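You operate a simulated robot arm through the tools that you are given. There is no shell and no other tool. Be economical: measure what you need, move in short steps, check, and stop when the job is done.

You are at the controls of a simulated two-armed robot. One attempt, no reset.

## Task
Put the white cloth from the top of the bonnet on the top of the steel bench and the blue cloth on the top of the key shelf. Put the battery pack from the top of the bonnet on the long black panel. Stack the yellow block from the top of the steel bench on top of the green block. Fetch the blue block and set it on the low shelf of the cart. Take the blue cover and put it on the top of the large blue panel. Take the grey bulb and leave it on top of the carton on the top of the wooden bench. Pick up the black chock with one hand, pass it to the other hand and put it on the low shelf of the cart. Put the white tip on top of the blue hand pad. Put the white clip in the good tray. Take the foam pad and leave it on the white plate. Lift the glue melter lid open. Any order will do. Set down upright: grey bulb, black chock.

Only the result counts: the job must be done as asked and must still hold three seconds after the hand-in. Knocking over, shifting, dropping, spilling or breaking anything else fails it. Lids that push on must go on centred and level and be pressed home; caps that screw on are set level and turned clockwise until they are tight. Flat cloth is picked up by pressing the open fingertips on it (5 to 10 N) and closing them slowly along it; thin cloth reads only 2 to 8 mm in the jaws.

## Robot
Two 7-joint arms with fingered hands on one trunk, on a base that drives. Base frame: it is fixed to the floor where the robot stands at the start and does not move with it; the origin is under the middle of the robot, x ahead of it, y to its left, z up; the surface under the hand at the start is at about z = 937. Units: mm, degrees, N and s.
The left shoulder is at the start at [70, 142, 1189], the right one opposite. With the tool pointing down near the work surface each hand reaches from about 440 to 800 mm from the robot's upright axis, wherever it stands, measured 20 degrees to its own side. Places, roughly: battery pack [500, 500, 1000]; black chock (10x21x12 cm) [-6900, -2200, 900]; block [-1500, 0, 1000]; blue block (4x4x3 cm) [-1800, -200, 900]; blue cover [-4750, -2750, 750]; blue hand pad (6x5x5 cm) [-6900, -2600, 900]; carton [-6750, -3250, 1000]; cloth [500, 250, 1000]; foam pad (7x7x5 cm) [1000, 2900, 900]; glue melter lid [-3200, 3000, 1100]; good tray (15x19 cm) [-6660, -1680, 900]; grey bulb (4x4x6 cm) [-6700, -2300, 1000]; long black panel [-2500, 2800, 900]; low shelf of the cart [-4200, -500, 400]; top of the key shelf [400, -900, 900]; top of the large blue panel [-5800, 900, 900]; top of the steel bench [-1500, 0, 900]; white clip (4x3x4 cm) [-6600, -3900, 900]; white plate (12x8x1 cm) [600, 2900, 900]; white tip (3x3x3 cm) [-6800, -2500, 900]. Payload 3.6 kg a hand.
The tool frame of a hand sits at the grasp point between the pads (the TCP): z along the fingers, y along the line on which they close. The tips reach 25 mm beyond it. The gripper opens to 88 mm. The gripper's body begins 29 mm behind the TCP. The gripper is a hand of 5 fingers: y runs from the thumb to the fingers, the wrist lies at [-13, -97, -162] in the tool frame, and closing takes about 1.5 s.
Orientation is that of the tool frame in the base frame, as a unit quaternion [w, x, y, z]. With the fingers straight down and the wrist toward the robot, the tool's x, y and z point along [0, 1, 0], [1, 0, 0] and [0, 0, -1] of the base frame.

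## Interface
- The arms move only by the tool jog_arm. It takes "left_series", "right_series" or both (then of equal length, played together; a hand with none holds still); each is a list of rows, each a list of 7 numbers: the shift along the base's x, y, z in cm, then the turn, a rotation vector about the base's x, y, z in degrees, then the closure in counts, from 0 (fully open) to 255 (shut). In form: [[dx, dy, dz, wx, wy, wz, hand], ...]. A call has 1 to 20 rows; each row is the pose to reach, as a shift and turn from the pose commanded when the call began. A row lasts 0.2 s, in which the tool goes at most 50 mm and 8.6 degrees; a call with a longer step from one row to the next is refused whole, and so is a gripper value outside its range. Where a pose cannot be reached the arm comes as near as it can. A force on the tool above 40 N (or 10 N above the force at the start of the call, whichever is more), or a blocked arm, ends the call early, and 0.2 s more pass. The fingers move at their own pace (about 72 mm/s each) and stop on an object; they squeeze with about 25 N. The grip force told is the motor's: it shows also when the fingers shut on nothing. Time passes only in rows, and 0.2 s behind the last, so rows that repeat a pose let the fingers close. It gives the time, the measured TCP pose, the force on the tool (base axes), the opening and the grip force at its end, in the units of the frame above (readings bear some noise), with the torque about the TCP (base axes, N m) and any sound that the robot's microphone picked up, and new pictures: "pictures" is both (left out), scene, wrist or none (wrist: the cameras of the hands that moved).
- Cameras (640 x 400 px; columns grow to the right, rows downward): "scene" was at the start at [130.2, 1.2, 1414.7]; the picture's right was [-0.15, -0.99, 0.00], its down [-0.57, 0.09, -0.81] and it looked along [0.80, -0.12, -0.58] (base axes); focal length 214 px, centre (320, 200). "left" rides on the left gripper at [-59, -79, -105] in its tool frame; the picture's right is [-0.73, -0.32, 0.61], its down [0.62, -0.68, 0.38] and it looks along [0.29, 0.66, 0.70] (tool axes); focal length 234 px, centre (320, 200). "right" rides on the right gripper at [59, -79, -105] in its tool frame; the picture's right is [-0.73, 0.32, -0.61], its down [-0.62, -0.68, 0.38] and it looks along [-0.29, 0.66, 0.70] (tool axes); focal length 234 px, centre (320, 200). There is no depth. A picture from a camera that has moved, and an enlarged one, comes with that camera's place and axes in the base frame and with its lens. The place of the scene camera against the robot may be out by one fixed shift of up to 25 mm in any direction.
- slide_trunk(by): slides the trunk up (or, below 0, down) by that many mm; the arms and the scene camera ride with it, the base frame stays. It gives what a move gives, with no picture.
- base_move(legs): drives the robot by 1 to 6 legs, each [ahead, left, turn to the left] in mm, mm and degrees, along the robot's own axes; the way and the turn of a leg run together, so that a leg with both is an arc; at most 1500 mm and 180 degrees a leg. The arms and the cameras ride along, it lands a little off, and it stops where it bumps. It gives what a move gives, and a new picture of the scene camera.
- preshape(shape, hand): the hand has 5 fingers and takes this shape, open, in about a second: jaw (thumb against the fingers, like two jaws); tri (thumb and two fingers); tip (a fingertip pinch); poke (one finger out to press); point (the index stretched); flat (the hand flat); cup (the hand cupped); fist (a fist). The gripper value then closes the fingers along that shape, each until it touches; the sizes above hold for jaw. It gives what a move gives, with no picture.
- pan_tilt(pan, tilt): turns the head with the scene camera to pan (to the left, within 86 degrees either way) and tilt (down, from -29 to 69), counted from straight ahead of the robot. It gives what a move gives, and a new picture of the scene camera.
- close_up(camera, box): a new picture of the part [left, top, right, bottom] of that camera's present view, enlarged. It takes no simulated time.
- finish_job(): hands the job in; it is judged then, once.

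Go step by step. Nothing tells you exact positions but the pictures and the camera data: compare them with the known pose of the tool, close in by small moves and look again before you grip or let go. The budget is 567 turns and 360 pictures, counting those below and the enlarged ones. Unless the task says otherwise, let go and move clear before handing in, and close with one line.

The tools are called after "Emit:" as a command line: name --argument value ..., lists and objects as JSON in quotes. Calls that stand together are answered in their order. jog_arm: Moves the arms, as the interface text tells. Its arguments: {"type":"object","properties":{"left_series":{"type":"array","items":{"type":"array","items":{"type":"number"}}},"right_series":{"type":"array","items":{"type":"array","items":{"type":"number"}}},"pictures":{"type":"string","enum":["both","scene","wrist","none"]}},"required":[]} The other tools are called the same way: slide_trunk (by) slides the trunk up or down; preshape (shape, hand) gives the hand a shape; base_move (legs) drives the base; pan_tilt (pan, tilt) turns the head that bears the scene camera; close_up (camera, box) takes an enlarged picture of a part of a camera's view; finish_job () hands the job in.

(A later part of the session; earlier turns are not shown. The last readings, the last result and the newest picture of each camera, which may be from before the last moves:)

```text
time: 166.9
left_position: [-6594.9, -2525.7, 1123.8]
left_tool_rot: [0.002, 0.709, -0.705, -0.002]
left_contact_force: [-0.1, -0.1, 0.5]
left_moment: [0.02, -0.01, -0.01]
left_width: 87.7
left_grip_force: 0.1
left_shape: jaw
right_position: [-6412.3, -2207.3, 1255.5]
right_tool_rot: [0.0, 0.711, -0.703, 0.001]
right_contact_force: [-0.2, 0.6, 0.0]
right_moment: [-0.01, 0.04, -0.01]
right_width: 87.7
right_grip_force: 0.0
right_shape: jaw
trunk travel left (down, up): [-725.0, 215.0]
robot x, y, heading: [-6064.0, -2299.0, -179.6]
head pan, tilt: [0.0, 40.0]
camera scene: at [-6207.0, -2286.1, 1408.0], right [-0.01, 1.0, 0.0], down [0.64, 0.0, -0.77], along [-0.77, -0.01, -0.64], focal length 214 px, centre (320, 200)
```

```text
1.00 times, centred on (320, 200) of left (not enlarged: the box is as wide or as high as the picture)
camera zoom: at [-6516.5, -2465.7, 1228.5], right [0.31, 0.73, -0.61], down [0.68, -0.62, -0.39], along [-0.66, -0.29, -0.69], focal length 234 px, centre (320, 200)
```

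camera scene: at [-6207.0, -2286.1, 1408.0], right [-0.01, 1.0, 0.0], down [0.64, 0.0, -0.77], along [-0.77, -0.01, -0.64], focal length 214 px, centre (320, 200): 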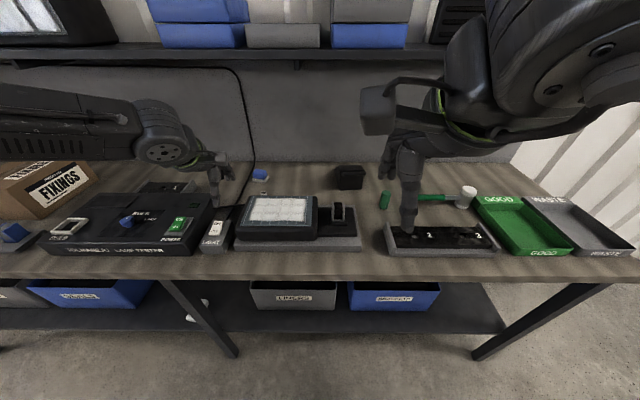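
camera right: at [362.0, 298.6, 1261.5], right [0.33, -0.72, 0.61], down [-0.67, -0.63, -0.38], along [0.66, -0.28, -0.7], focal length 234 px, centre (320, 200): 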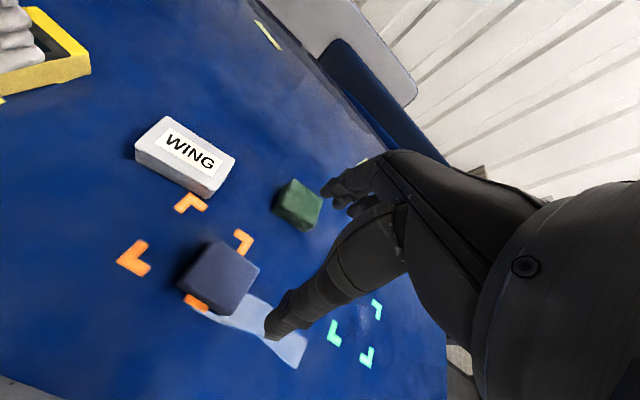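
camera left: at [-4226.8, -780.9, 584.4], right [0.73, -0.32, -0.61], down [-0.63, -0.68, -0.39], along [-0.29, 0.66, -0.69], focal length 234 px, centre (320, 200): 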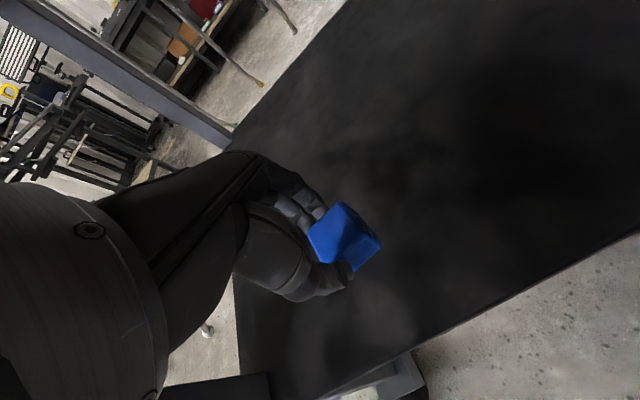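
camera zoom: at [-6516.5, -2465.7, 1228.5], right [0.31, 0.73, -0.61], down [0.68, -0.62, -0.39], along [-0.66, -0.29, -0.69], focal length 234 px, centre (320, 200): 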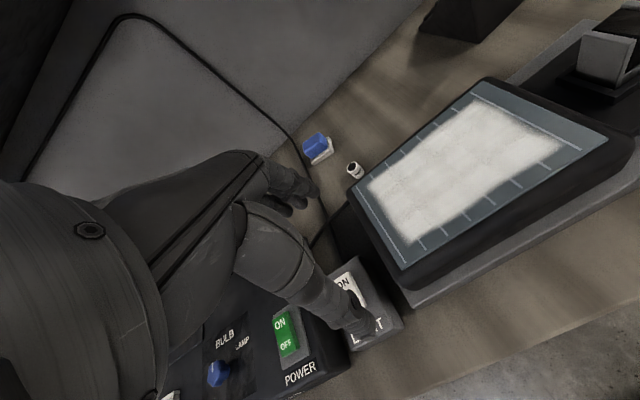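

The tip stands just behind the tablet near (-6812,-2508) and the blue pad near (-6920,-2540). I move 120 mm closer and bring the left hand over for a better view.

Emit:
base_move --legs '[[120, 0, -0.5]]'

Emit:
jog_arm --left_series '[[-1, 0, -2, 0, 0, 0, 0], [-2, 1, -4, 0, 0, 0, 0], [-2, 1, -4, 0, 0, 0, 0]]' --pictures "both"

Emit:
close_up --camera "left" --box '[260, 80, 580, 280]'

```text
time: 168.1
left_position: [-6716.5, -2522.3, 1124.5]
left_tool_rot: [-0.003, -0.707, 0.707, 0.004]
left_contact_force: [-0.5, 0.7, 0.1]
left_moment: [0.02, -0.02, 0.0]
left_width: 87.7
left_grip_force: 0.0
left_shape: jaw
right_position: [-6530.8, -2203.7, 1254.8]
right_tool_rot: [0.0, 0.709, -0.705, 0.0]
right_contact_force: [0.6, 0.4, 1.2]
right_moment: [0.0, 0.03, -0.02]
right_width: 87.9
right_grip_force: 0.1
right_shape: jaw
trunk travel left (down, up): [-725.0, 215.0]
robot x, y, heading: [-6184.6, -2300.2, 180.2]
head pan, tilt: [0.0, 40.0]
camera scene: at [-6325.1, -2285.3, 1408.2], right [0.0, 1.0, 0.0], down [0.64, 0.0, -0.77], along [-0.77, 0.0, -0.64], focal length 214 px, centre (320, 200)
```

scene: 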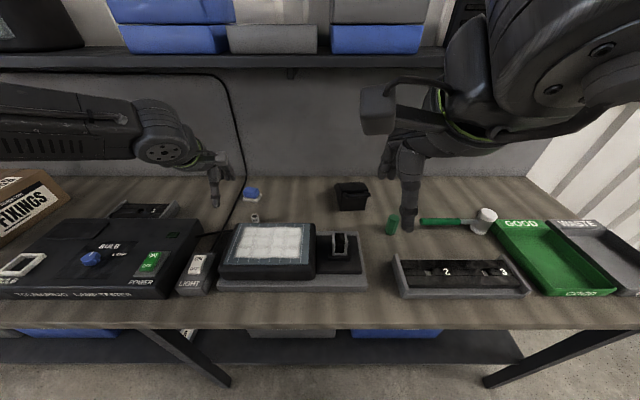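

```text
time: 168.9
left_position: [-6738.3, -2513.4, 1083.2]
left_tool_rot: [0.002, 0.707, -0.707, -0.003]
left_contact_force: [-0.7, -0.4, -0.1]
left_moment: [0.0, -0.03, 0.03]
left_width: 87.8
left_grip_force: 0.0
left_shape: jaw
right_position: [-6533.4, -2205.8, 1256.8]
right_tool_rot: [0.0, 0.709, -0.705, 0.0]
right_contact_force: [0.2, -0.9, -0.1]
right_moment: [0.0, 0.02, 0.02]
right_width: 87.9
right_grip_force: 0.1
right_shape: jaw
trunk travel left (down, up): [-725.0, 215.0]
robot x, y, heading: [-6183.4, -2298.4, 180.0]
head pan, tilt: [0.0, 40.0]
camera scene: at [-6326.5, -2285.5, 1408.0], right [0.0, 1.0, 0.0], down [0.64, 0.0, -0.77], along [-0.77, 0.0, -0.64], focal length 214 px, centre (320, 200)
camera left: at [-6658.4, -2454.1, 1188.4], right [0.32, 0.73, -0.61], down [0.68, -0.62, -0.39], along [-0.66, -0.29, -0.69], focal length 234 px, centre (320, 200)
```

scene: 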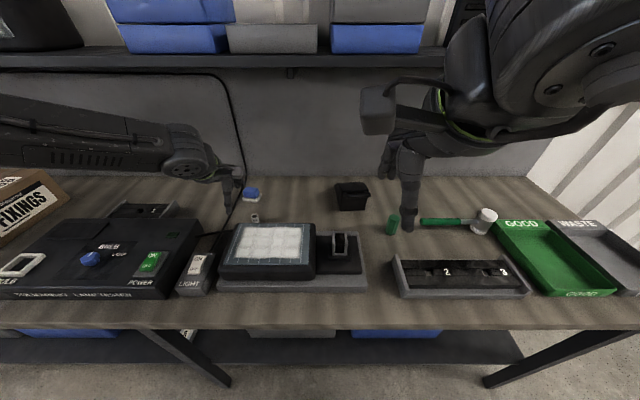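
left: 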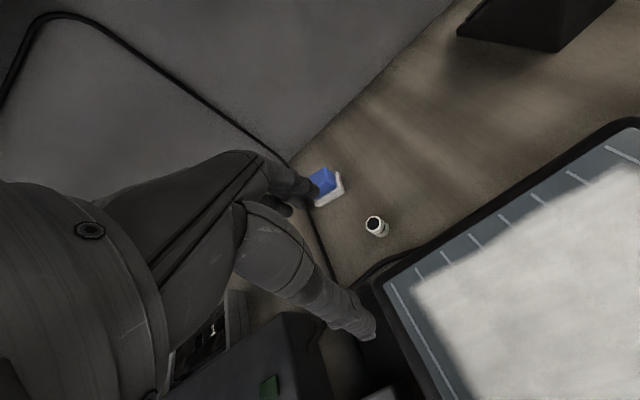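

```text
2.00 times, centred on (420, 180) of left
camera zoom: at [-6658.4, -2454.1, 1188.4], right [0.32, 0.73, -0.61], down [0.68, -0.62, -0.39], along [-0.66, -0.29, -0.69], focal length 468 px, centre (120, 240)
```

zoom: 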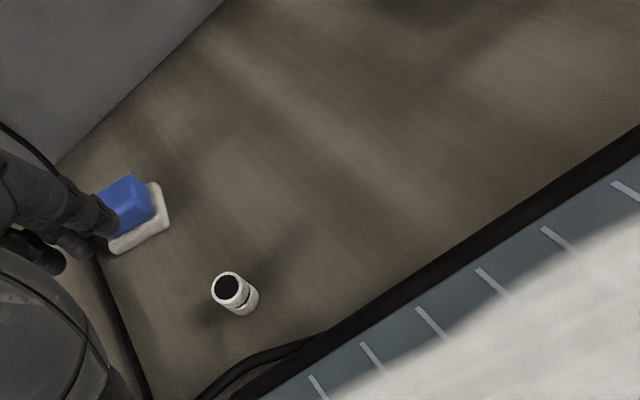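

Tip centre ≈ (-6811,-2511), 30 mm tall, bench z≈900. I half-close the fingers and descend over it.

Emit:
jog_arm --left_series '[[-3.5, 0.1, 0, 0, 0, 0, 60], [-7.2, 0.2, 0, 0, 0, 0, 110], [-7.2, 0.2, -3.5, 0, 0, 0, 110], [-7.2, 0.2, -7, 0, 0, 0, 110], [-7.2, 0.2, -11, 0, 0, 0, 110], [-7.2, 0.2, -11, 0, 0, 0, 110]]' --pictures "wrist"

Emit:
close_up --camera "left" --box '[240, 130, 560, 330]'

```text
time: 170.3
left_position: [-6807.2, -2512.4, 974.3]
left_tool_rot: [0.002, 0.707, -0.707, -0.003]
left_contact_force: [0.0, -0.2, -0.1]
left_moment: [0.02, 0.01, -0.02]
left_width: 50.6
left_grip_force: 0.0
left_shape: jaw
right_position: [-6529.7, -2205.7, 1255.7]
right_tool_rot: [0.002, 0.709, -0.705, 0.0]
right_contact_force: [-0.2, -0.1, 0.5]
right_moment: [0.02, -0.01, -0.01]
right_width: 87.9
right_grip_force: 0.1
right_shape: jaw
trunk travel left (down, up): [-725.0, 215.0]
robot x, y, heading: [-6187.1, -2298.5, 180.1]
head pan, tilt: [0.0, 40.0]
camera left: at [-6728.3, -2453.4, 1078.6], right [0.32, 0.73, -0.61], down [0.68, -0.62, -0.39], along [-0.66, -0.29, -0.69], focal length 234 px, centre (320, 200)
```

left: 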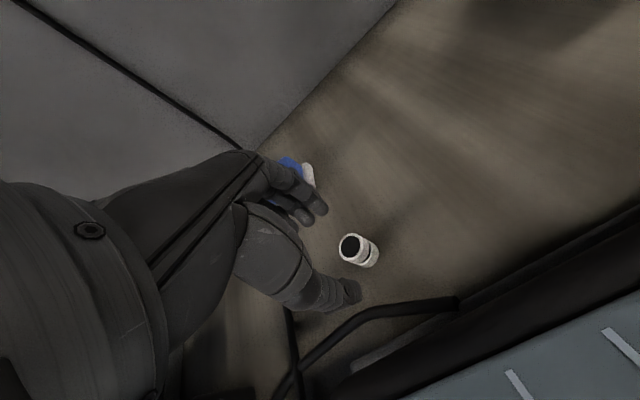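

```text
2.00 times, centred on (400, 230) of left
camera zoom: at [-6728.3, -2453.4, 1078.6], right [0.32, 0.73, -0.61], down [0.68, -0.62, -0.39], along [-0.66, -0.29, -0.69], focal length 468 px, centre (160, 140)
```

zoom: 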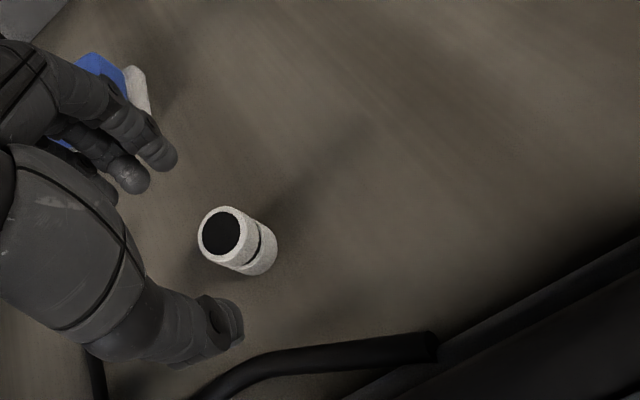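

Emit:
jog_arm --left_series '[[-0.5, 0.3, -1.5, 0, 0, 0, 110], [-0.5, 0.3, -3, 0, 0, 0, 110], [-0.5, 0.3, -4.3, 0, 0, 0, 110], [-0.5, 0.3, -4.3, 0, 0, 0, 160], [-0.5, 0.3, -4.3, 0, 0, 0, 200], [-0.5, 0.3, -4.3, 0, 0, 0, 255], [-0.5, 0.3, -4.3, 0, 0, 0, 255], [-0.5, 0.3, -4.3, 0, 0, 0, 255], [-0.5, 0.3, -4.3, 0, 0, 0, 255]]' --pictures "wrist"

```text
time: 172.3
left_position: [-6801.0, -2516.9, 940.5]
left_tool_rot: [-0.002, -0.707, 0.708, 0.003]
left_contact_force: [0.8, -0.5, 1.0]
left_moment: [0.0, -0.02, 0.0]
left_width: 5.3
left_grip_force: 24.9
left_shape: jaw
left hand out of reach, approached as far as the arm can: row 2, 3, 4, 5, 6, 7, 8, 9
right_position: [-6531.9, -2204.5, 1255.8]
right_tool_rot: [0.0, 0.709, -0.705, 0.0]
right_contact_force: [-1.0, 0.3, -0.2]
right_moment: [-0.02, -0.01, -0.02]
right_width: 87.8
right_grip_force: 0.1
right_shape: jaw
trunk travel left (down, up): [-725.0, 215.0]
robot x, y, heading: [-6189.6, -2299.6, 179.7]
head pan, tilt: [0.0, 40.0]
camera left: at [-6720.8, -2458.0, 1045.3], right [0.32, 0.73, -0.61], down [0.68, -0.62, -0.39], along [-0.66, -0.29, -0.69], focal length 234 px, centre (320, 200)
```

left: 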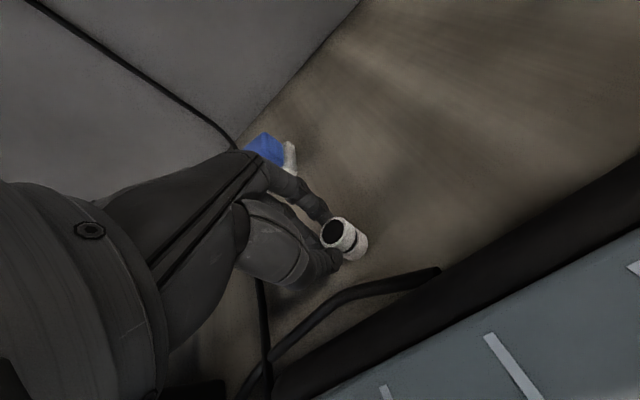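

The arm fell short and closed beside the tip, which still stands. I open, rise, drive 80 mm closer and retry.

Emit:
jog_arm --left_series '[[0, 0, 0, 0, 0, 0, 180], [0, 0, 0, 0, 0, 0, 110], [0, 0, 0, 0, 0, 0, 110], [0, 0, 0, 0, 0, 0, 110], [0, 0, 4, 0, 0, 0, 110], [2, 0, 8, 0, 0, 0, 110], [6, 0, 12, 0, 0, 0, 110]]' --pictures "none"

Emit:
base_move --legs '[[80, -40, 0]]'

Emit:
close_up --camera "left" --box '[240, 80, 560, 280]'

```text
refused: row 7 steps farther than a row can; nothing moved
```

```text
time: 173.4
left_position: [-6881.6, -2474.4, 940.2]
left_tool_rot: [-0.002, -0.706, 0.708, 0.003]
left_contact_force: [-0.1, -0.7, 0.9]
left_moment: [0.01, 0.01, 0.03]
left_width: 3.8
left_grip_force: 25.4
left_shape: jaw
right_position: [-6611.3, -2164.1, 1255.5]
right_tool_rot: [-0.001, 0.709, -0.705, -0.001]
right_contact_force: [-0.7, 0.3, -0.3]
right_moment: [0.03, 0.03, 0.0]
right_width: 87.8
right_grip_force: 0.0
right_shape: jaw
trunk travel left (down, up): [-725.0, 215.0]
robot x, y, heading: [-6268.1, -2256.0, 179.8]
head pan, tilt: [0.0, 40.0]
camera scene: at [-6406.9, -2244.4, 1408.1], right [0.0, 1.0, 0.0], down [0.64, 0.0, -0.77], along [-0.77, 0.0, -0.64], focal length 214 px, centre (320, 200)
```

scene: 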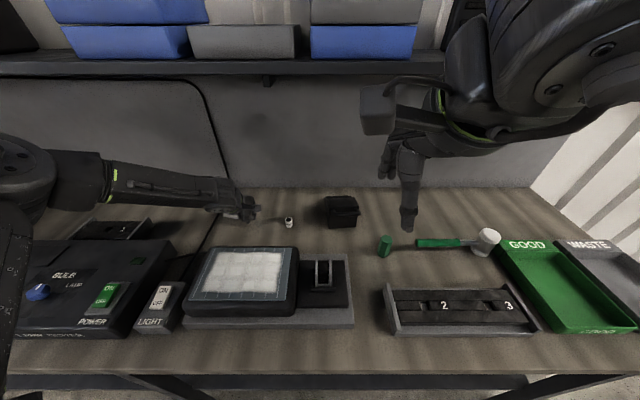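

```text
2.00 times, centred on (400, 180) of left
camera zoom: at [-6801.7, -2416.3, 1045.4], right [0.32, 0.73, -0.61], down [0.68, -0.62, -0.39], along [-0.66, -0.29, -0.69], focal length 468 px, centre (160, 240)
```

zoom: 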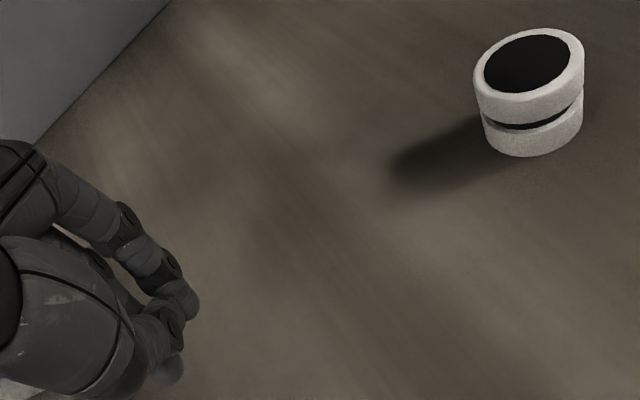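

My jog was refused and the base drive carried the low hand along, pushing the tip (still upright) to about (-6878,-2350). I raise the hand straight up and check everything.

Emit:
jog_arm --left_series '[[0, 0, 3, 0, 0, 0, 255], [0, 0, 7, 0, 0, 0, 200], [0, 0, 11, 0, 0, 0, 110], [3, 0, 14, 0, 0, 0, 110], [7, 0, 15, 0, 0, 0, 110]]' --pictures "both"

Emit:
close_up --camera "scene" --box '[180, 150, 400, 290]'

```text
time: 174.6
left_position: [-6809.2, -2473.8, 1087.7]
left_tool_rot: [-0.003, -0.707, 0.708, 0.003]
left_contact_force: [0.7, -0.5, 0.8]
left_moment: [-0.03, 0.01, 0.02]
left_width: 49.8
left_grip_force: 0.1
left_shape: jaw
right_position: [-6610.9, -2164.4, 1255.8]
right_tool_rot: [0.0, 0.708, -0.706, -0.001]
right_contact_force: [-0.1, -0.3, -0.8]
right_moment: [-0.03, 0.02, -0.01]
right_width: 87.9
right_grip_force: 0.0
right_shape: jaw
trunk travel left (down, up): [-725.0, 215.0]
robot x, y, heading: [-6267.9, -2259.0, 180.0]
head pan, tilt: [0.0, 40.0]
camera scene: at [-6405.8, -2244.2, 1408.2], right [0.0, 1.0, 0.0], down [0.64, 0.0, -0.77], along [-0.77, 0.0, -0.64], focal length 214 px, centre (320, 200)
camera left: at [-6730.0, -2414.9, 1192.6], right [0.32, 0.73, -0.61], down [0.68, -0.62, -0.39], along [-0.66, -0.29, -0.69], focal length 234 px, centre (320, 200)
```

scene: 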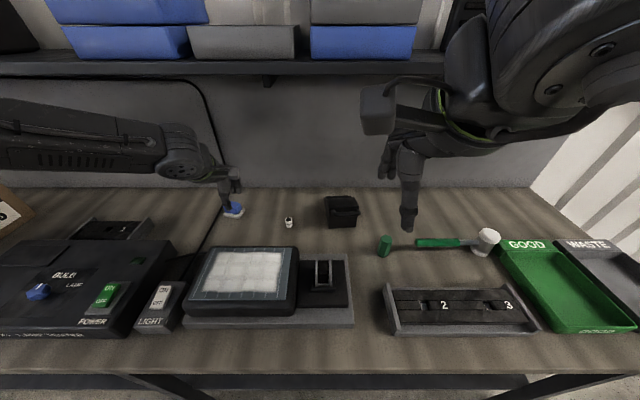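
left: 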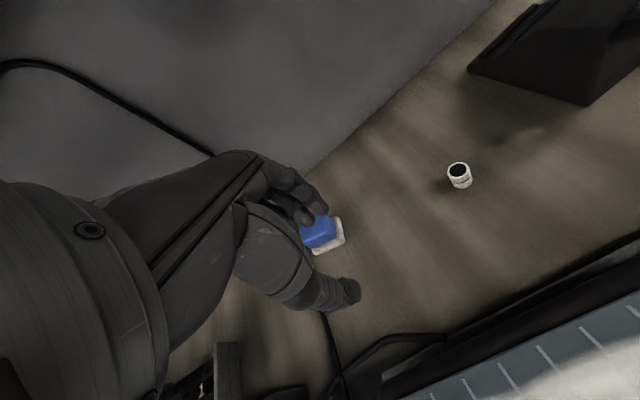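

```text
2.86 times, centred on (290, 220) of scene
camera zoom: at [-6405.8, -2244.2, 1408.2], right [0.0, 1.0, 0.0], down [0.64, 0.0, -0.77], along [-0.77, 0.0, -0.64], focal length 613 px, centre (406, 143)
```

zoom: 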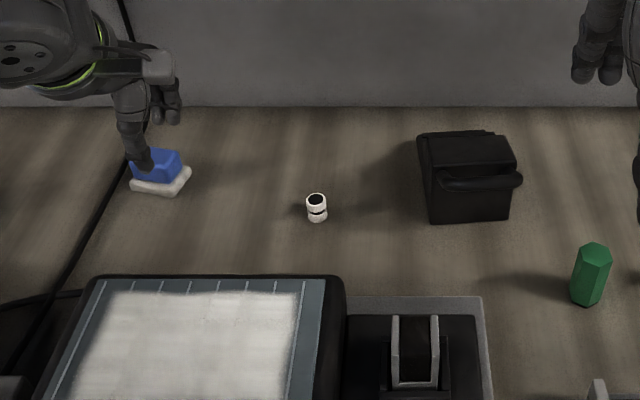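

The pad is untouched at (-6914,-2538); the tip now stands free at about (-6878,-2356). I go over it with the left hand.

Emit:
jog_arm --left_series '[[-1, 4, 0, 0, 0, 0, 110], [-2.5, 8, 0, 0, 0, 0, 110], [-6, 11, 0, 0, 0, 0, 110], [-6.8, 11.8, -4, 0, 0, 0, 110], [-6.8, 11.8, -8, 0, 0, 0, 110], [-6.8, 11.8, -11, 0, 0, 0, 110], [-6.8, 11.8, -11, 0, 0, 0, 110]]' --pictures "none"

Emit:
close_up --camera "left" --box '[240, 130, 560, 330]'

```text
time: 176.2
left_position: [-6853.3, -2391.6, 1004.3]
left_tool_rot: [-0.003, -0.706, 0.708, 0.005]
left_contact_force: [0.0, 0.0, -0.1]
left_moment: [-0.01, 0.01, 0.01]
left_width: 49.9
left_grip_force: 0.1
left_shape: jaw
left hand out of reach, approached as far as the arm can: row 3, 4, 5, 6, 7
right_position: [-6611.9, -2163.2, 1255.8]
right_tool_rot: [0.0, 0.708, -0.706, -0.001]
right_contact_force: [-0.1, 0.8, 0.7]
right_moment: [-0.01, -0.01, 0.01]
right_width: 87.6
right_grip_force: 0.0
right_shape: jaw
trunk travel left (down, up): [-725.0, 215.0]
robot x, y, heading: [-6264.6, -2254.8, 180.2]
head pan, tilt: [0.0, 40.0]
```

```text
2.00 times, centred on (400, 230) of left
camera zoom: at [-6773.2, -2333.2, 1108.7], right [0.32, 0.73, -0.61], down [0.68, -0.62, -0.39], along [-0.66, -0.29, -0.69], focal length 468 px, centre (160, 140)
```

zoom: 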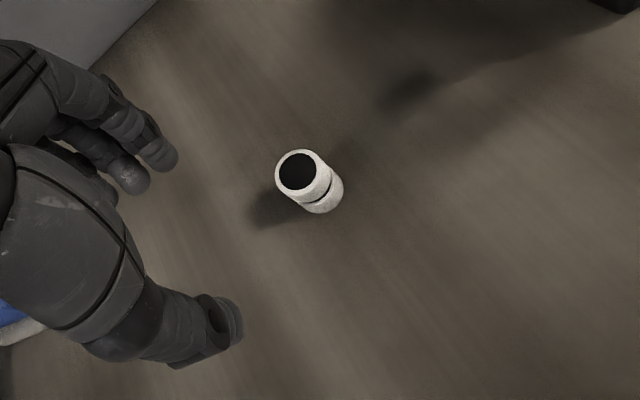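

The reach is limited toward the middle, so I raise the hand and shift the base right and slightly forward.

Emit:
jog_arm --left_series '[[1, -2, 3, 0, 0, 0, 110], [3, -4, 6, 0, 0, 0, 110], [5, -6, 9, 0, 0, 0, 110], [7, -9, 10, 0, 0, 0, 110]]' --pictures "none"

```text
time: 177.2
left_position: [-6779.9, -2484.5, 1098.8]
left_tool_rot: [-0.001, -0.707, 0.707, 0.004]
left_contact_force: [0.2, -0.8, -0.2]
left_moment: [0.02, 0.01, 0.0]
left_width: 49.7
left_grip_force: 0.1
left_shape: jaw
right_position: [-6611.2, -2164.1, 1256.5]
right_tool_rot: [0.0, 0.709, -0.706, -0.001]
right_contact_force: [-0.7, 0.4, -0.2]
right_moment: [0.02, 0.02, 0.0]
right_width: 87.8
right_grip_force: 0.1
right_shape: jaw
trunk travel left (down, up): [-725.0, 215.0]
robot x, y, heading: [-6266.1, -2256.1, 179.9]
head pan, tilt: [0.0, 40.0]
```

Emit:
base_move --legs '[[50, -110, 0]]'

```text
time: 178.4
left_position: [-6831.1, -2375.8, 1097.4]
left_tool_rot: [-0.001, -0.706, 0.708, 0.004]
left_contact_force: [-0.8, 0.3, -0.3]
left_moment: [0.0, -0.01, 0.03]
left_width: 49.8
left_grip_force: 0.1
left_shape: jaw
right_position: [-6661.4, -2054.5, 1255.0]
right_tool_rot: [-0.001, 0.708, -0.706, -0.001]
right_contact_force: [-0.3, -0.1, -0.1]
right_moment: [0.01, 0.02, 0.0]
right_width: 88.0
right_grip_force: 0.1
right_shape: jaw
trunk travel left (down, up): [-725.0, 215.0]
robot x, y, heading: [-6318.0, -2150.9, 179.9]
head pan, tilt: [0.0, 40.0]
camera scene: at [-6456.6, -2136.5, 1408.1], right [0.0, 1.0, 0.0], down [0.64, 0.0, -0.77], along [-0.77, 0.0, -0.64], focal length 214 px, centre (320, 200)
```

scene: 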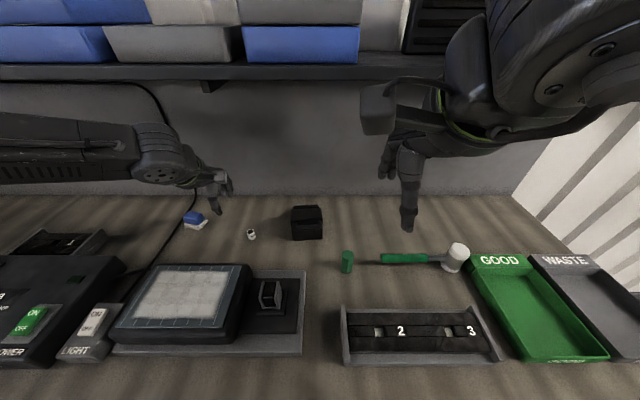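

Emit:
jog_arm --left_series '[[-2.5, 1, -2, 0, 0, 0, 110], [-4.7, 1.9, -5, 0, 0, 0, 110], [-4.7, 1.9, -9, 0, 0, 0, 110], [-4.7, 1.9, -12, 0, 0, 0, 110], [-4.7, 1.9, -12, 0, 0, 0, 110]]' --pictures "none"

Emit:
close_up --camera "left" --box '[240, 130, 560, 330]'

```text
time: 179.7
left_position: [-6879.8, -2352.8, 978.6]
left_tool_rot: [-0.002, -0.706, 0.708, 0.002]
left_contact_force: [0.6, 0.0, -0.1]
left_moment: [0.01, -0.03, 0.05]
left_width: 49.6
left_grip_force: 0.1
left_shape: jaw
right_position: [-6661.9, -2053.2, 1255.8]
right_tool_rot: [0.0, 0.708, -0.706, 0.0]
right_contact_force: [0.2, 0.2, 0.8]
right_moment: [-0.03, 0.0, 0.01]
right_width: 87.5
right_grip_force: 0.1
right_shape: jaw
trunk travel left (down, up): [-725.0, 215.0]
robot x, y, heading: [-6317.1, -2149.2, 180.0]
head pan, tilt: [0.0, 40.0]
```

```text
2.00 times, centred on (400, 230) of left
camera zoom: at [-6799.4, -2292.9, 1083.4], right [0.32, 0.73, -0.61], down [0.68, -0.62, -0.39], along [-0.66, -0.29, -0.69], focal length 468 px, centre (160, 140)
```

zoom: 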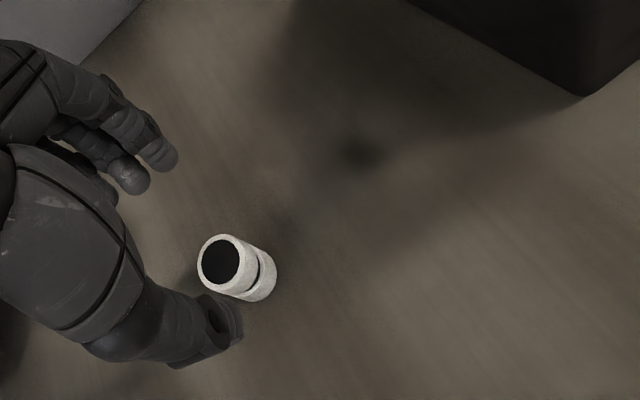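

Emit:
jog_arm --left_series '[[0.3, -0.2, -1.5, 0, 0, 0, 110], [0.3, -0.2, -3, 0, 0, 0, 110], [0.3, -0.2, -4.6, 0, 0, 0, 110], [0.3, -0.2, -4.6, 0, 0, 0, 110]]' --pictures "none"

Emit:
close_up --camera "left" --box '[240, 130, 560, 330]'

```text
time: 180.7
left_position: [-6875.3, -2356.6, 933.2]
left_tool_rot: [-0.002, -0.706, 0.708, 0.003]
left_contact_force: [-0.2, 0.0, -1.6]
left_moment: [-0.02, -0.01, -0.02]
left_width: 49.7
left_grip_force: 0.0
left_shape: jaw
right_position: [-6661.7, -2054.5, 1256.8]
right_tool_rot: [-0.001, 0.708, -0.706, 0.0]
right_contact_force: [0.1, 0.7, -0.8]
right_moment: [0.0, -0.01, -0.02]
right_width: 87.6
right_grip_force: 0.0
right_shape: jaw
trunk travel left (down, up): [-725.0, 215.0]
robot x, y, heading: [-6310.6, -2152.8, 179.7]
head pan, tilt: [0.0, 40.0]
```

```text
2.00 times, centred on (400, 230) of left
camera zoom: at [-6795.4, -2298.2, 1037.8], right [0.32, 0.73, -0.61], down [0.68, -0.62, -0.39], along [-0.66, -0.29, -0.69], focal length 468 px, centre (160, 140)
```

zoom: 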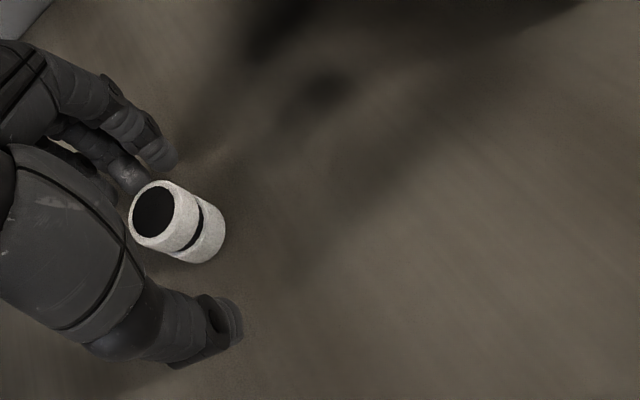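

The tip is between the fingers. I close and lift.

Emit:
jog_arm --left_series '[[0, 0, 0, 0, 0, 0, 150], [0, 0, 0, 0, 0, 0, 190], [0, 0, 0, 0, 0, 0, 255], [0, 0, 0, 0, 0, 0, 255], [0, 0, 0, 0, 0, 0, 255], [0, 0, 0, 0, 0, 0, 255], [0, 0, 0, 0, 0, 0, 255]]' --pictures "none"

Emit:
jog_arm --left_series '[[0, 0, 2, 0, 0, 0, 255], [0, 0, 5, 0, 0, 0, 255], [0, 0, 9, 0, 0, 0, 255], [0, -4, 10, 0, 0, 0, 255], [0, -8, 10, 0, 0, 0, 255]]' --pictures "wrist"

```text
time: 182.2
left_position: [-6874.7, -2355.8, 933.5]
left_tool_rot: [-0.002, -0.706, 0.708, 0.003]
left_contact_force: [-0.3, -0.1, 4.4]
left_moment: [-0.02, 0.08, -0.01]
left_width: 17.3
left_grip_force: 25.3
left_shape: jaw
right_position: [-6662.3, -2052.8, 1255.3]
right_tool_rot: [0.0, 0.708, -0.706, 0.0]
right_contact_force: [-0.4, -0.2, -0.2]
right_moment: [0.0, 0.02, 0.03]
right_width: 87.8
right_grip_force: 0.1
right_shape: jaw
trunk travel left (down, up): [-725.0, 215.0]
robot x, y, heading: [-6314.0, -2147.9, 180.2]
head pan, tilt: [0.0, 40.0]
```

```text
time: 183.4
left_position: [-6875.0, -2436.4, 1030.8]
left_tool_rot: [-0.001, -0.706, 0.708, 0.004]
left_contact_force: [-0.4, -0.2, -0.9]
left_moment: [-0.01, 0.0, -0.01]
left_width: 16.7
left_grip_force: 24.7
left_shape: jaw
right_position: [-6661.4, -2055.9, 1254.9]
right_tool_rot: [0.0, 0.708, -0.706, -0.001]
right_contact_force: [0.2, -1.1, 0.5]
right_moment: [-0.02, -0.02, 0.01]
right_width: 87.9
right_grip_force: 0.1
right_shape: jaw
trunk travel left (down, up): [-725.0, 215.0]
robot x, y, heading: [-6314.2, -2148.6, 180.0]
head pan, tilt: [0.0, 40.0]
camera left: at [-6795.5, -2377.9, 1136.4], right [0.32, 0.73, -0.61], down [0.68, -0.62, -0.39], along [-0.66, -0.29, -0.69], focal length 234 px, centre (320, 200)
```

left: 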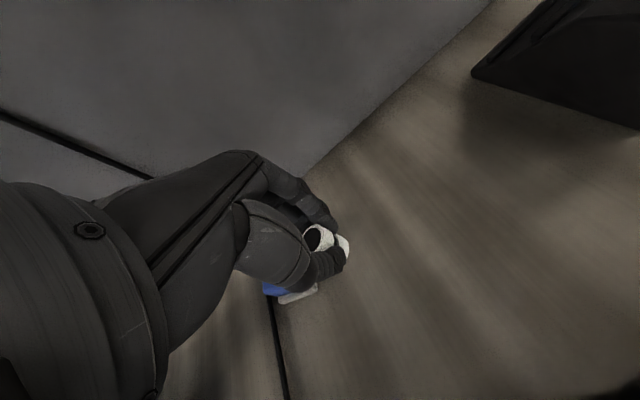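

Tip held. I carry it over the pad.

Emit:
jog_arm --left_series '[[-1, -3, 0, 0, 0, 0, 255], [-2, -6, 0, 0, 0, 0, 255], [-3, -9, 0, 0, 0, 0, 255], [-3.9, -10.2, 0, 0, 0, 0, 255], [-3.9, -10.2, 0, 0, 0, 0, 255]]' --pictures "both"

Emit:
close_up --camera "left" --box '[220, 150, 480, 350]'

Emit:
close_up --camera "scene" --box '[130, 160, 290, 260]'

```text
time: 184.7
left_position: [-6913.5, -2540.6, 1035.2]
left_tool_rot: [-0.001, -0.706, 0.708, 0.003]
left_contact_force: [-0.3, 0.7, 0.0]
left_moment: [-0.03, -0.02, 0.0]
left_width: 16.5
left_grip_force: 24.8
left_shape: jaw
right_position: [-6661.5, -2053.6, 1255.0]
right_tool_rot: [0.001, 0.709, -0.706, 0.0]
right_contact_force: [-1.4, 0.0, -1.6]
right_moment: [0.04, -0.01, 0.0]
right_width: 87.7
right_grip_force: 0.1
right_shape: jaw
trunk travel left (down, up): [-725.0, 215.0]
robot x, y, heading: [-6320.4, -2148.9, 180.2]
head pan, tilt: [0.0, 40.0]
camera scene: at [-6457.1, -2134.9, 1408.1], right [0.0, 1.0, 0.0], down [0.64, 0.0, -0.77], along [-0.77, 0.0, -0.64], focal length 214 px, centre (320, 200)
camera left: at [-6834.9, -2481.3, 1139.1], right [0.32, 0.73, -0.61], down [0.68, -0.62, -0.39], along [-0.66, -0.29, -0.69], focal length 234 px, centre (320, 200)
```

scene: 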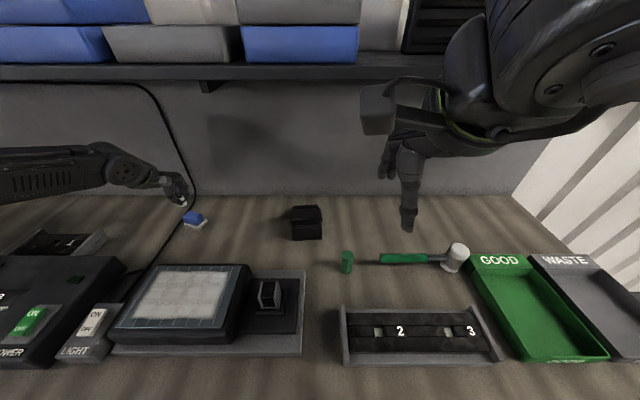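
left: 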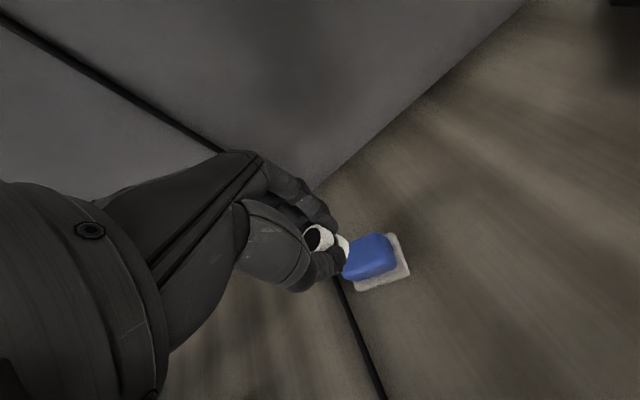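

```text
2.00 times, centred on (350, 250) of left
camera zoom: at [-6834.9, -2481.3, 1139.1], right [0.32, 0.73, -0.61], down [0.68, -0.62, -0.39], along [-0.66, -0.29, -0.69], focal length 468 px, centre (260, 100)
```

zoom: 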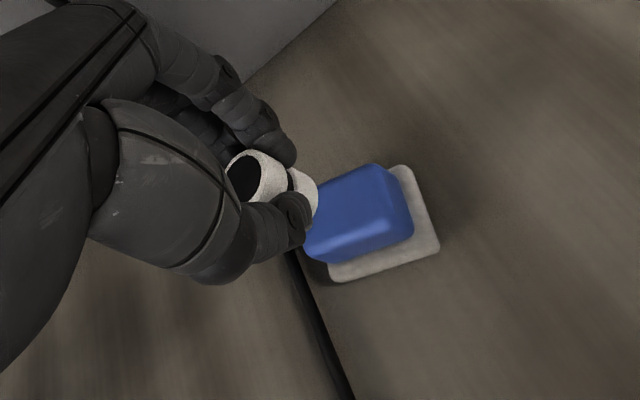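

```text
4.00 times, centred on (210, 210) of scene
camera zoom: at [-6457.1, -2134.9, 1408.1], right [0.0, 1.0, 0.0], down [0.64, 0.0, -0.77], along [-0.77, 0.0, -0.64], focal length 858 px, centre (760, 160)
```

zoom: 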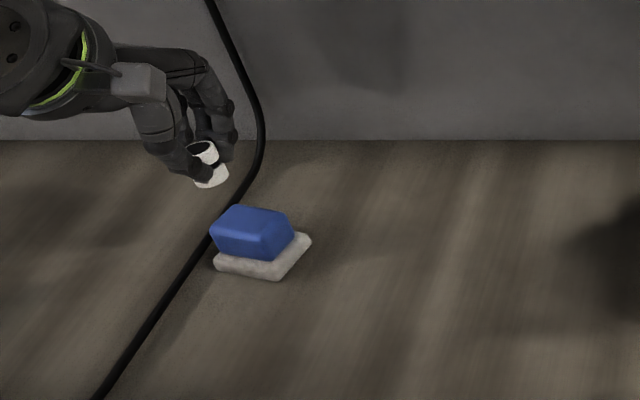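

Pad top centre ≈ (-6928,-2542), z≈950. I shift 12 mm and lower stepwise.

Emit:
jog_arm --left_series '[[-1.2, -0.2, -1, 0, 0, 0, 255], [-1.2, -0.2, -2.5, 0, 0, 0, 255], [-1.2, -0.2, -4, 0, 0, 0, 255], [-1.2, -0.2, -4, 0, 0, 0, 255]]' --pictures "none"

Emit:
close_up --camera "left" --box '[220, 150, 480, 350]'

Emit:
close_up --camera "scene" --box '[150, 170, 270, 245]'

```text
time: 185.7
left_position: [-6928.2, -2539.3, 991.8]
left_tool_rot: [-0.002, -0.707, 0.707, 0.003]
left_contact_force: [1.0, -0.3, -0.3]
left_moment: [0.0, -0.05, -0.02]
left_width: 16.7
left_grip_force: 24.9
left_shape: jaw
right_position: [-6661.5, -2053.7, 1255.0]
right_tool_rot: [0.001, 0.708, -0.706, 0.001]
right_contact_force: [0.2, 0.2, -0.1]
right_moment: [-0.04, 0.01, 0.01]
right_width: 87.8
right_grip_force: 0.2
right_shape: jaw
trunk travel left (down, up): [-725.0, 215.0]
robot x, y, heading: [-6315.4, -2150.9, 180.1]
head pan, tilt: [0.0, 40.0]
```

```text
2.00 times, centred on (350, 250) of left
camera zoom: at [-6847.6, -2480.8, 1096.6], right [0.32, 0.73, -0.61], down [0.68, -0.62, -0.39], along [-0.66, -0.29, -0.69], focal length 468 px, centre (260, 100)
```

zoom: 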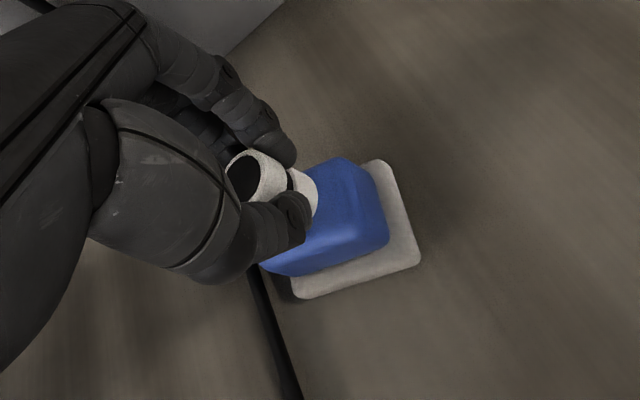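

```text
5.33 times, centred on (210, 208) of scene
camera zoom: at [-6457.4, -2135.0, 1408.0], right [0.0, 1.0, 0.0], down [0.64, 0.0, -0.77], along [-0.77, 0.0, -0.64], focal length 1144 px, centre (907, 160)
```

zoom: 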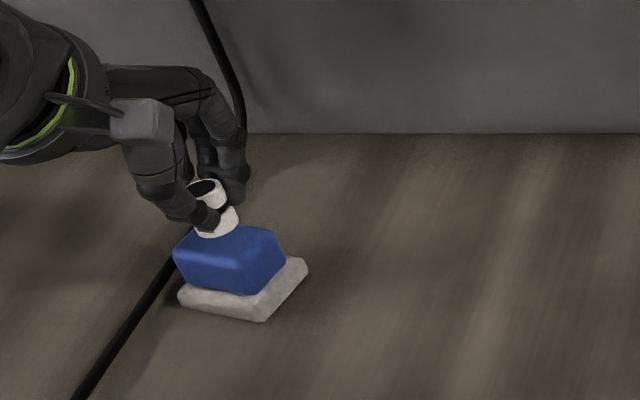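

I shift 6 mm right and lower to contact.

Emit:
jog_arm --left_series '[[0, 0.6, 0, 0, 0, 0, 255], [0.1, 0.6, -0.3, 0, 0, 0, 255], [0.1, 0.6, -0.6, 0, 0, 0, 255], [0.1, 0.6, -0.6, 0, 0, 0, 255]]' --pictures "none"

```text
time: 186.7
left_position: [-6925.1, -2534.9, 985.0]
left_tool_rot: [-0.002, -0.706, 0.708, 0.003]
left_contact_force: [-0.7, -0.5, -0.9]
left_moment: [0.0, -0.01, 0.0]
left_width: 16.2
left_grip_force: 25.1
left_shape: jaw
right_position: [-6662.7, -2054.1, 1255.9]
right_tool_rot: [0.0, 0.709, -0.706, 0.0]
right_contact_force: [-0.1, -1.0, -0.6]
right_moment: [0.02, 0.01, 0.02]
right_width: 87.6
right_grip_force: 0.1
right_shape: jaw
trunk travel left (down, up): [-725.0, 215.0]
robot x, y, heading: [-6313.7, -2150.8, 180.0]
head pan, tilt: [0.0, 40.0]
```

Emit:
jog_arm --left_series '[[0, 0, -0.3, 0, 0, 0, 255], [0, 0, -0.6, 0, 0, 0, 255], [0, 0, -0.6, 0, 0, 0, 255]]' --pictures "none"

Emit:
close_up --camera "scene" --box '[150, 170, 270, 245]'

```text
time: 187.4
left_position: [-6925.6, -2534.7, 980.3]
left_tool_rot: [-0.001, -0.707, 0.708, 0.003]
left_contact_force: [0.4, -0.5, -0.6]
left_moment: [0.0, 0.02, -0.01]
left_width: 16.5
left_grip_force: 24.8
left_shape: jaw
right_position: [-6662.4, -2054.3, 1255.3]
right_tool_rot: [0.0, 0.709, -0.705, 0.0]
right_contact_force: [-0.3, 0.1, -0.1]
right_moment: [0.01, -0.01, 0.01]
right_width: 87.6
right_grip_force: 0.1
right_shape: jaw
trunk travel left (down, up): [-725.0, 215.0]
robot x, y, heading: [-6316.7, -2148.3, 179.7]
head pan, tilt: [0.0, 40.0]
```

```text
5.33 times, centred on (210, 208) of scene
camera zoom: at [-6457.2, -2135.0, 1408.0], right [0.0, 1.0, 0.0], down [0.64, 0.0, -0.77], along [-0.77, 0.0, -0.64], focal length 1144 px, centre (907, 160)
```

zoom: 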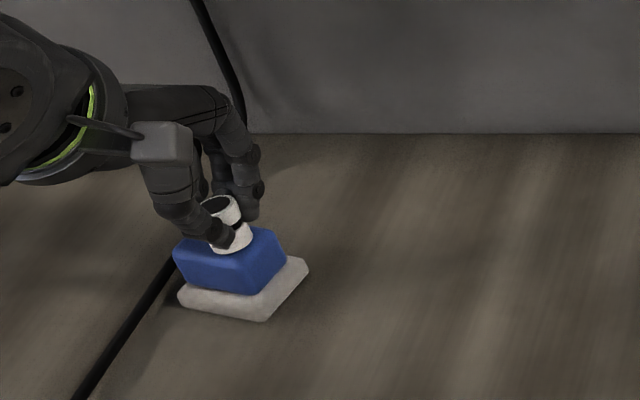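

Emit:
jog_arm --left_series '[[-0.2, 0, -0.3, 0, 0, 0, 255], [-0.3, 0, -0.5, 0, 0, 0, 255], [-0.3, 0, -0.5, 0, 0, 0, 255]]' --pictures "none"

```text
time: 188.2
left_position: [-6928.3, -2533.8, 977.1]
left_tool_rot: [-0.003, -0.707, 0.707, 0.004]
left_contact_force: [-0.4, -1.3, 11.7]
left_moment: [-0.08, 0.26, 0.01]
left_width: 17.0
left_grip_force: 25.0
left_shape: jaw
right_position: [-6660.5, -2051.3, 1255.6]
right_tool_rot: [0.0, 0.708, -0.706, -0.001]
right_contact_force: [0.3, 0.5, 0.1]
right_moment: [0.0, 0.0, 0.0]
right_width: 88.1
right_grip_force: 0.1
right_shape: jaw
trunk travel left (down, up): [-725.0, 215.0]
robot x, y, heading: [-6316.2, -2149.3, 179.9]
head pan, tilt: [0.0, 40.0]
```

Contact 12 N. I release gently (to about 50 mm) and rise.

Emit:
jog_arm --left_series '[[0, 0, 0, 0, 0, 0, 220], [0, 0, 0, 0, 0, 0, 180], [0, 0, 0, 0, 0, 0, 140], [0, 0, 0, 0, 0, 0, 110], [0, 0, 0, 0, 0, 0, 90], [0, 0, 0.2, 0, 0, 0, 70], [0, 0, 2, 0, 0, 0, 70], [0, 0, 5, 0, 0, 0, 70], [0, 0, 9, 0, 0, 0, 70], [0, 0, 12, 0, 0, 0, 70]]' --pictures "none"

Emit:
close_up --camera "scene" --box '[150, 170, 270, 245]'

Emit:
close_up --camera "left" --box '[220, 100, 540, 300]'

```text
time: 190.4
left_position: [-6928.6, -2535.2, 1097.0]
left_tool_rot: [-0.003, -0.706, 0.708, 0.003]
left_contact_force: [0.3, 0.9, 0.1]
left_moment: [-0.02, 0.01, 0.01]
left_width: 63.3
left_grip_force: 0.0
left_shape: jaw
right_position: [-6661.4, -2054.2, 1254.0]
right_tool_rot: [0.0, 0.708, -0.706, -0.001]
right_contact_force: [0.3, 0.3, 1.0]
right_moment: [0.0, -0.01, 0.0]
right_width: 87.8
right_grip_force: 0.0
right_shape: jaw
trunk travel left (down, up): [-725.0, 215.0]
robot x, y, heading: [-6317.7, -2149.0, 180.0]
head pan, tilt: [0.0, 40.0]
```

```text
5.33 times, centred on (210, 208) of scene
camera zoom: at [-6456.8, -2134.5, 1408.1], right [0.0, 1.0, 0.0], down [0.64, 0.0, -0.77], along [-0.77, 0.0, -0.64], focal length 1144 px, centre (907, 160)
```

zoom: 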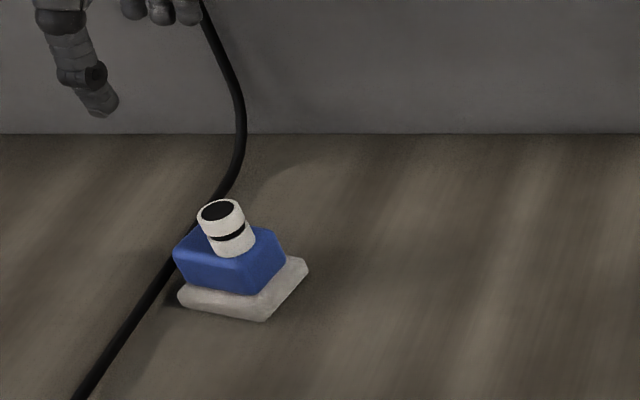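

```text
2.00 times, centred on (380, 200) of left
camera zoom: at [-6848.9, -2476.2, 1202.0], right [0.32, 0.73, -0.61], down [0.68, -0.62, -0.39], along [-0.66, -0.29, -0.69], focal length 468 px, centre (200, 200)
```

zoom: 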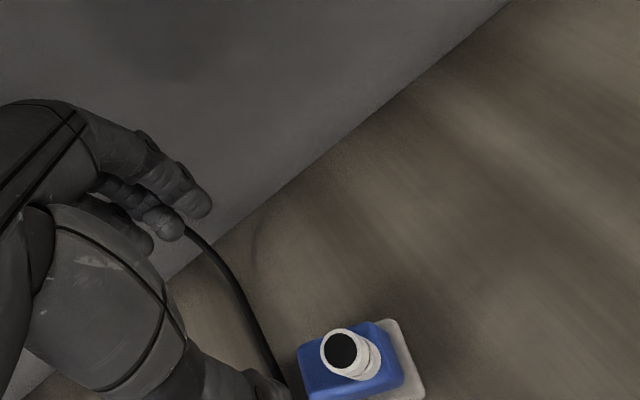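

The tip stands on the blue pad. Next the grey bulb at about (-6690,-2240): I back off to suit the left arm and look.

Emit:
base_move --legs '[[-180, -110, 0]]'

Emit:
jog_arm --left_series '[[1.5, 3, 0, 0, 0, 0, 0], [3, 7, 0, 0, 0, 0, 0], [4.5, 11, 0, 0, 0, 0, 0], [6, 15, 0, 0, 0, 0, 0], [6, 17, 0, 0, 0, 0, 0]]' --pictures "both"

Emit:
close_up --camera "left" --box '[260, 120, 580, 320]'

```text
time: 192.1
left_position: [-6752.9, -2421.9, 1095.2]
left_tool_rot: [-0.001, -0.705, 0.71, 0.003]
left_contact_force: [0.5, -1.0, 0.5]
left_moment: [0.0, -0.01, 0.04]
left_width: 63.3
left_grip_force: 0.0
left_shape: jaw
right_position: [-6482.2, -1941.8, 1254.9]
right_tool_rot: [0.001, -0.707, 0.708, 0.0]
right_contact_force: [0.1, 0.4, 0.3]
right_moment: [0.01, 0.02, 0.01]
right_width: 87.9
right_grip_force: 0.0
right_shape: jaw
trunk travel left (down, up): [-725.0, 215.0]
robot x, y, heading: [-6133.4, -2034.0, 179.6]
head pan, tilt: [0.0, 40.0]
camera scene: at [-6278.2, -2024.2, 1407.9], right [0.01, 1.0, 0.0], down [0.64, 0.0, -0.77], along [-0.77, 0.01, -0.64], focal length 214 px, centre (320, 200)
```

scene: 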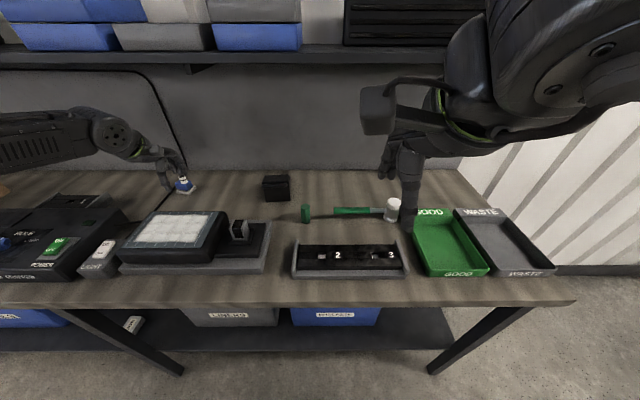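

```text
time: 193.3
left_position: [-6691.9, -2249.1, 1094.3]
left_tool_rot: [-0.002, -0.705, 0.709, 0.003]
left_contact_force: [-1.3, 0.6, 0.4]
left_moment: [-0.01, -0.02, 0.0]
left_width: 87.5
left_grip_force: 0.0
left_shape: jaw
right_position: [-6481.8, -1940.9, 1254.7]
right_tool_rot: [-0.001, -0.706, 0.708, -0.001]
right_contact_force: [0.5, 0.2, -0.7]
right_moment: [0.01, 0.02, -0.03]
right_width: 87.7
right_grip_force: 0.0
right_shape: jaw
trunk travel left (down, up): [-725.0, 215.0]
robot x, y, heading: [-6136.0, -2037.9, 179.5]
head pan, tilt: [0.0, 40.0]
camera scene: at [-6277.4, -2022.4, 1408.0], right [0.01, 1.0, 0.0], down [0.64, 0.0, -0.77], along [-0.77, 0.0, -0.64], focal length 214 px, centre (320, 200)
camera left: at [-6611.7, -2191.1, 1199.5], right [0.32, 0.72, -0.61], down [0.67, -0.63, -0.39], along [-0.66, -0.28, -0.69], focal length 234 px, centre (320, 200)
```

scene: 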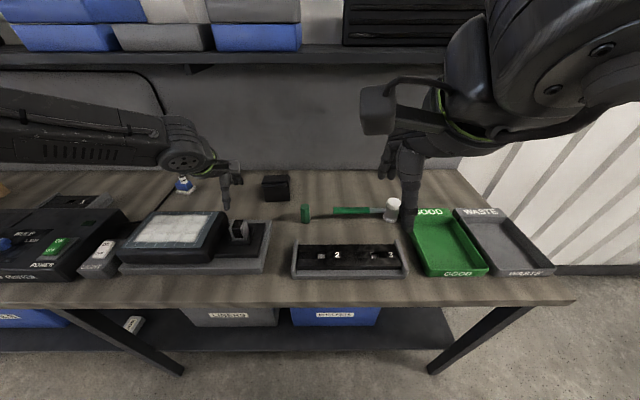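
left: 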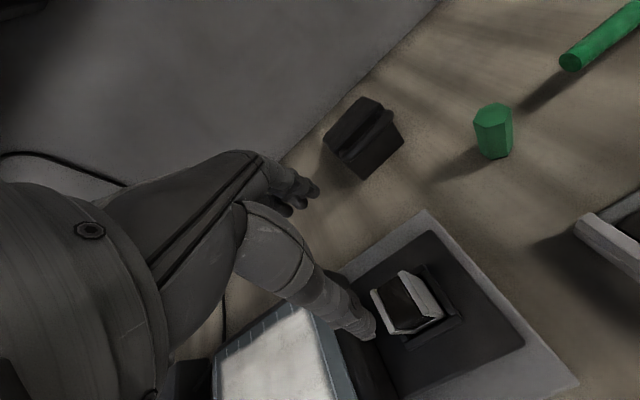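

```text
2.00 times, centred on (420, 220) of left
camera zoom: at [-6611.7, -2191.1, 1199.5], right [0.32, 0.72, -0.61], down [0.67, -0.63, -0.39], along [-0.66, -0.28, -0.69], focal length 468 px, centre (120, 160)
```

zoom: 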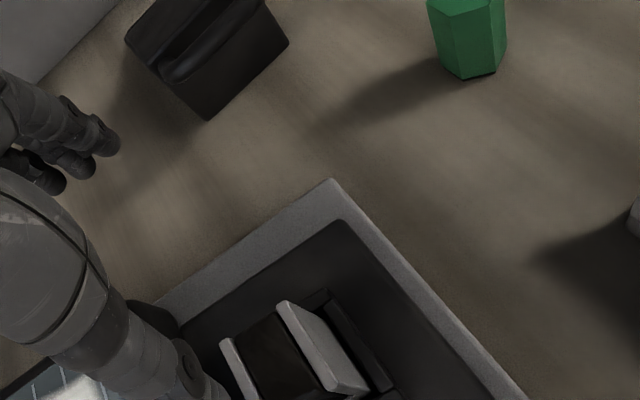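

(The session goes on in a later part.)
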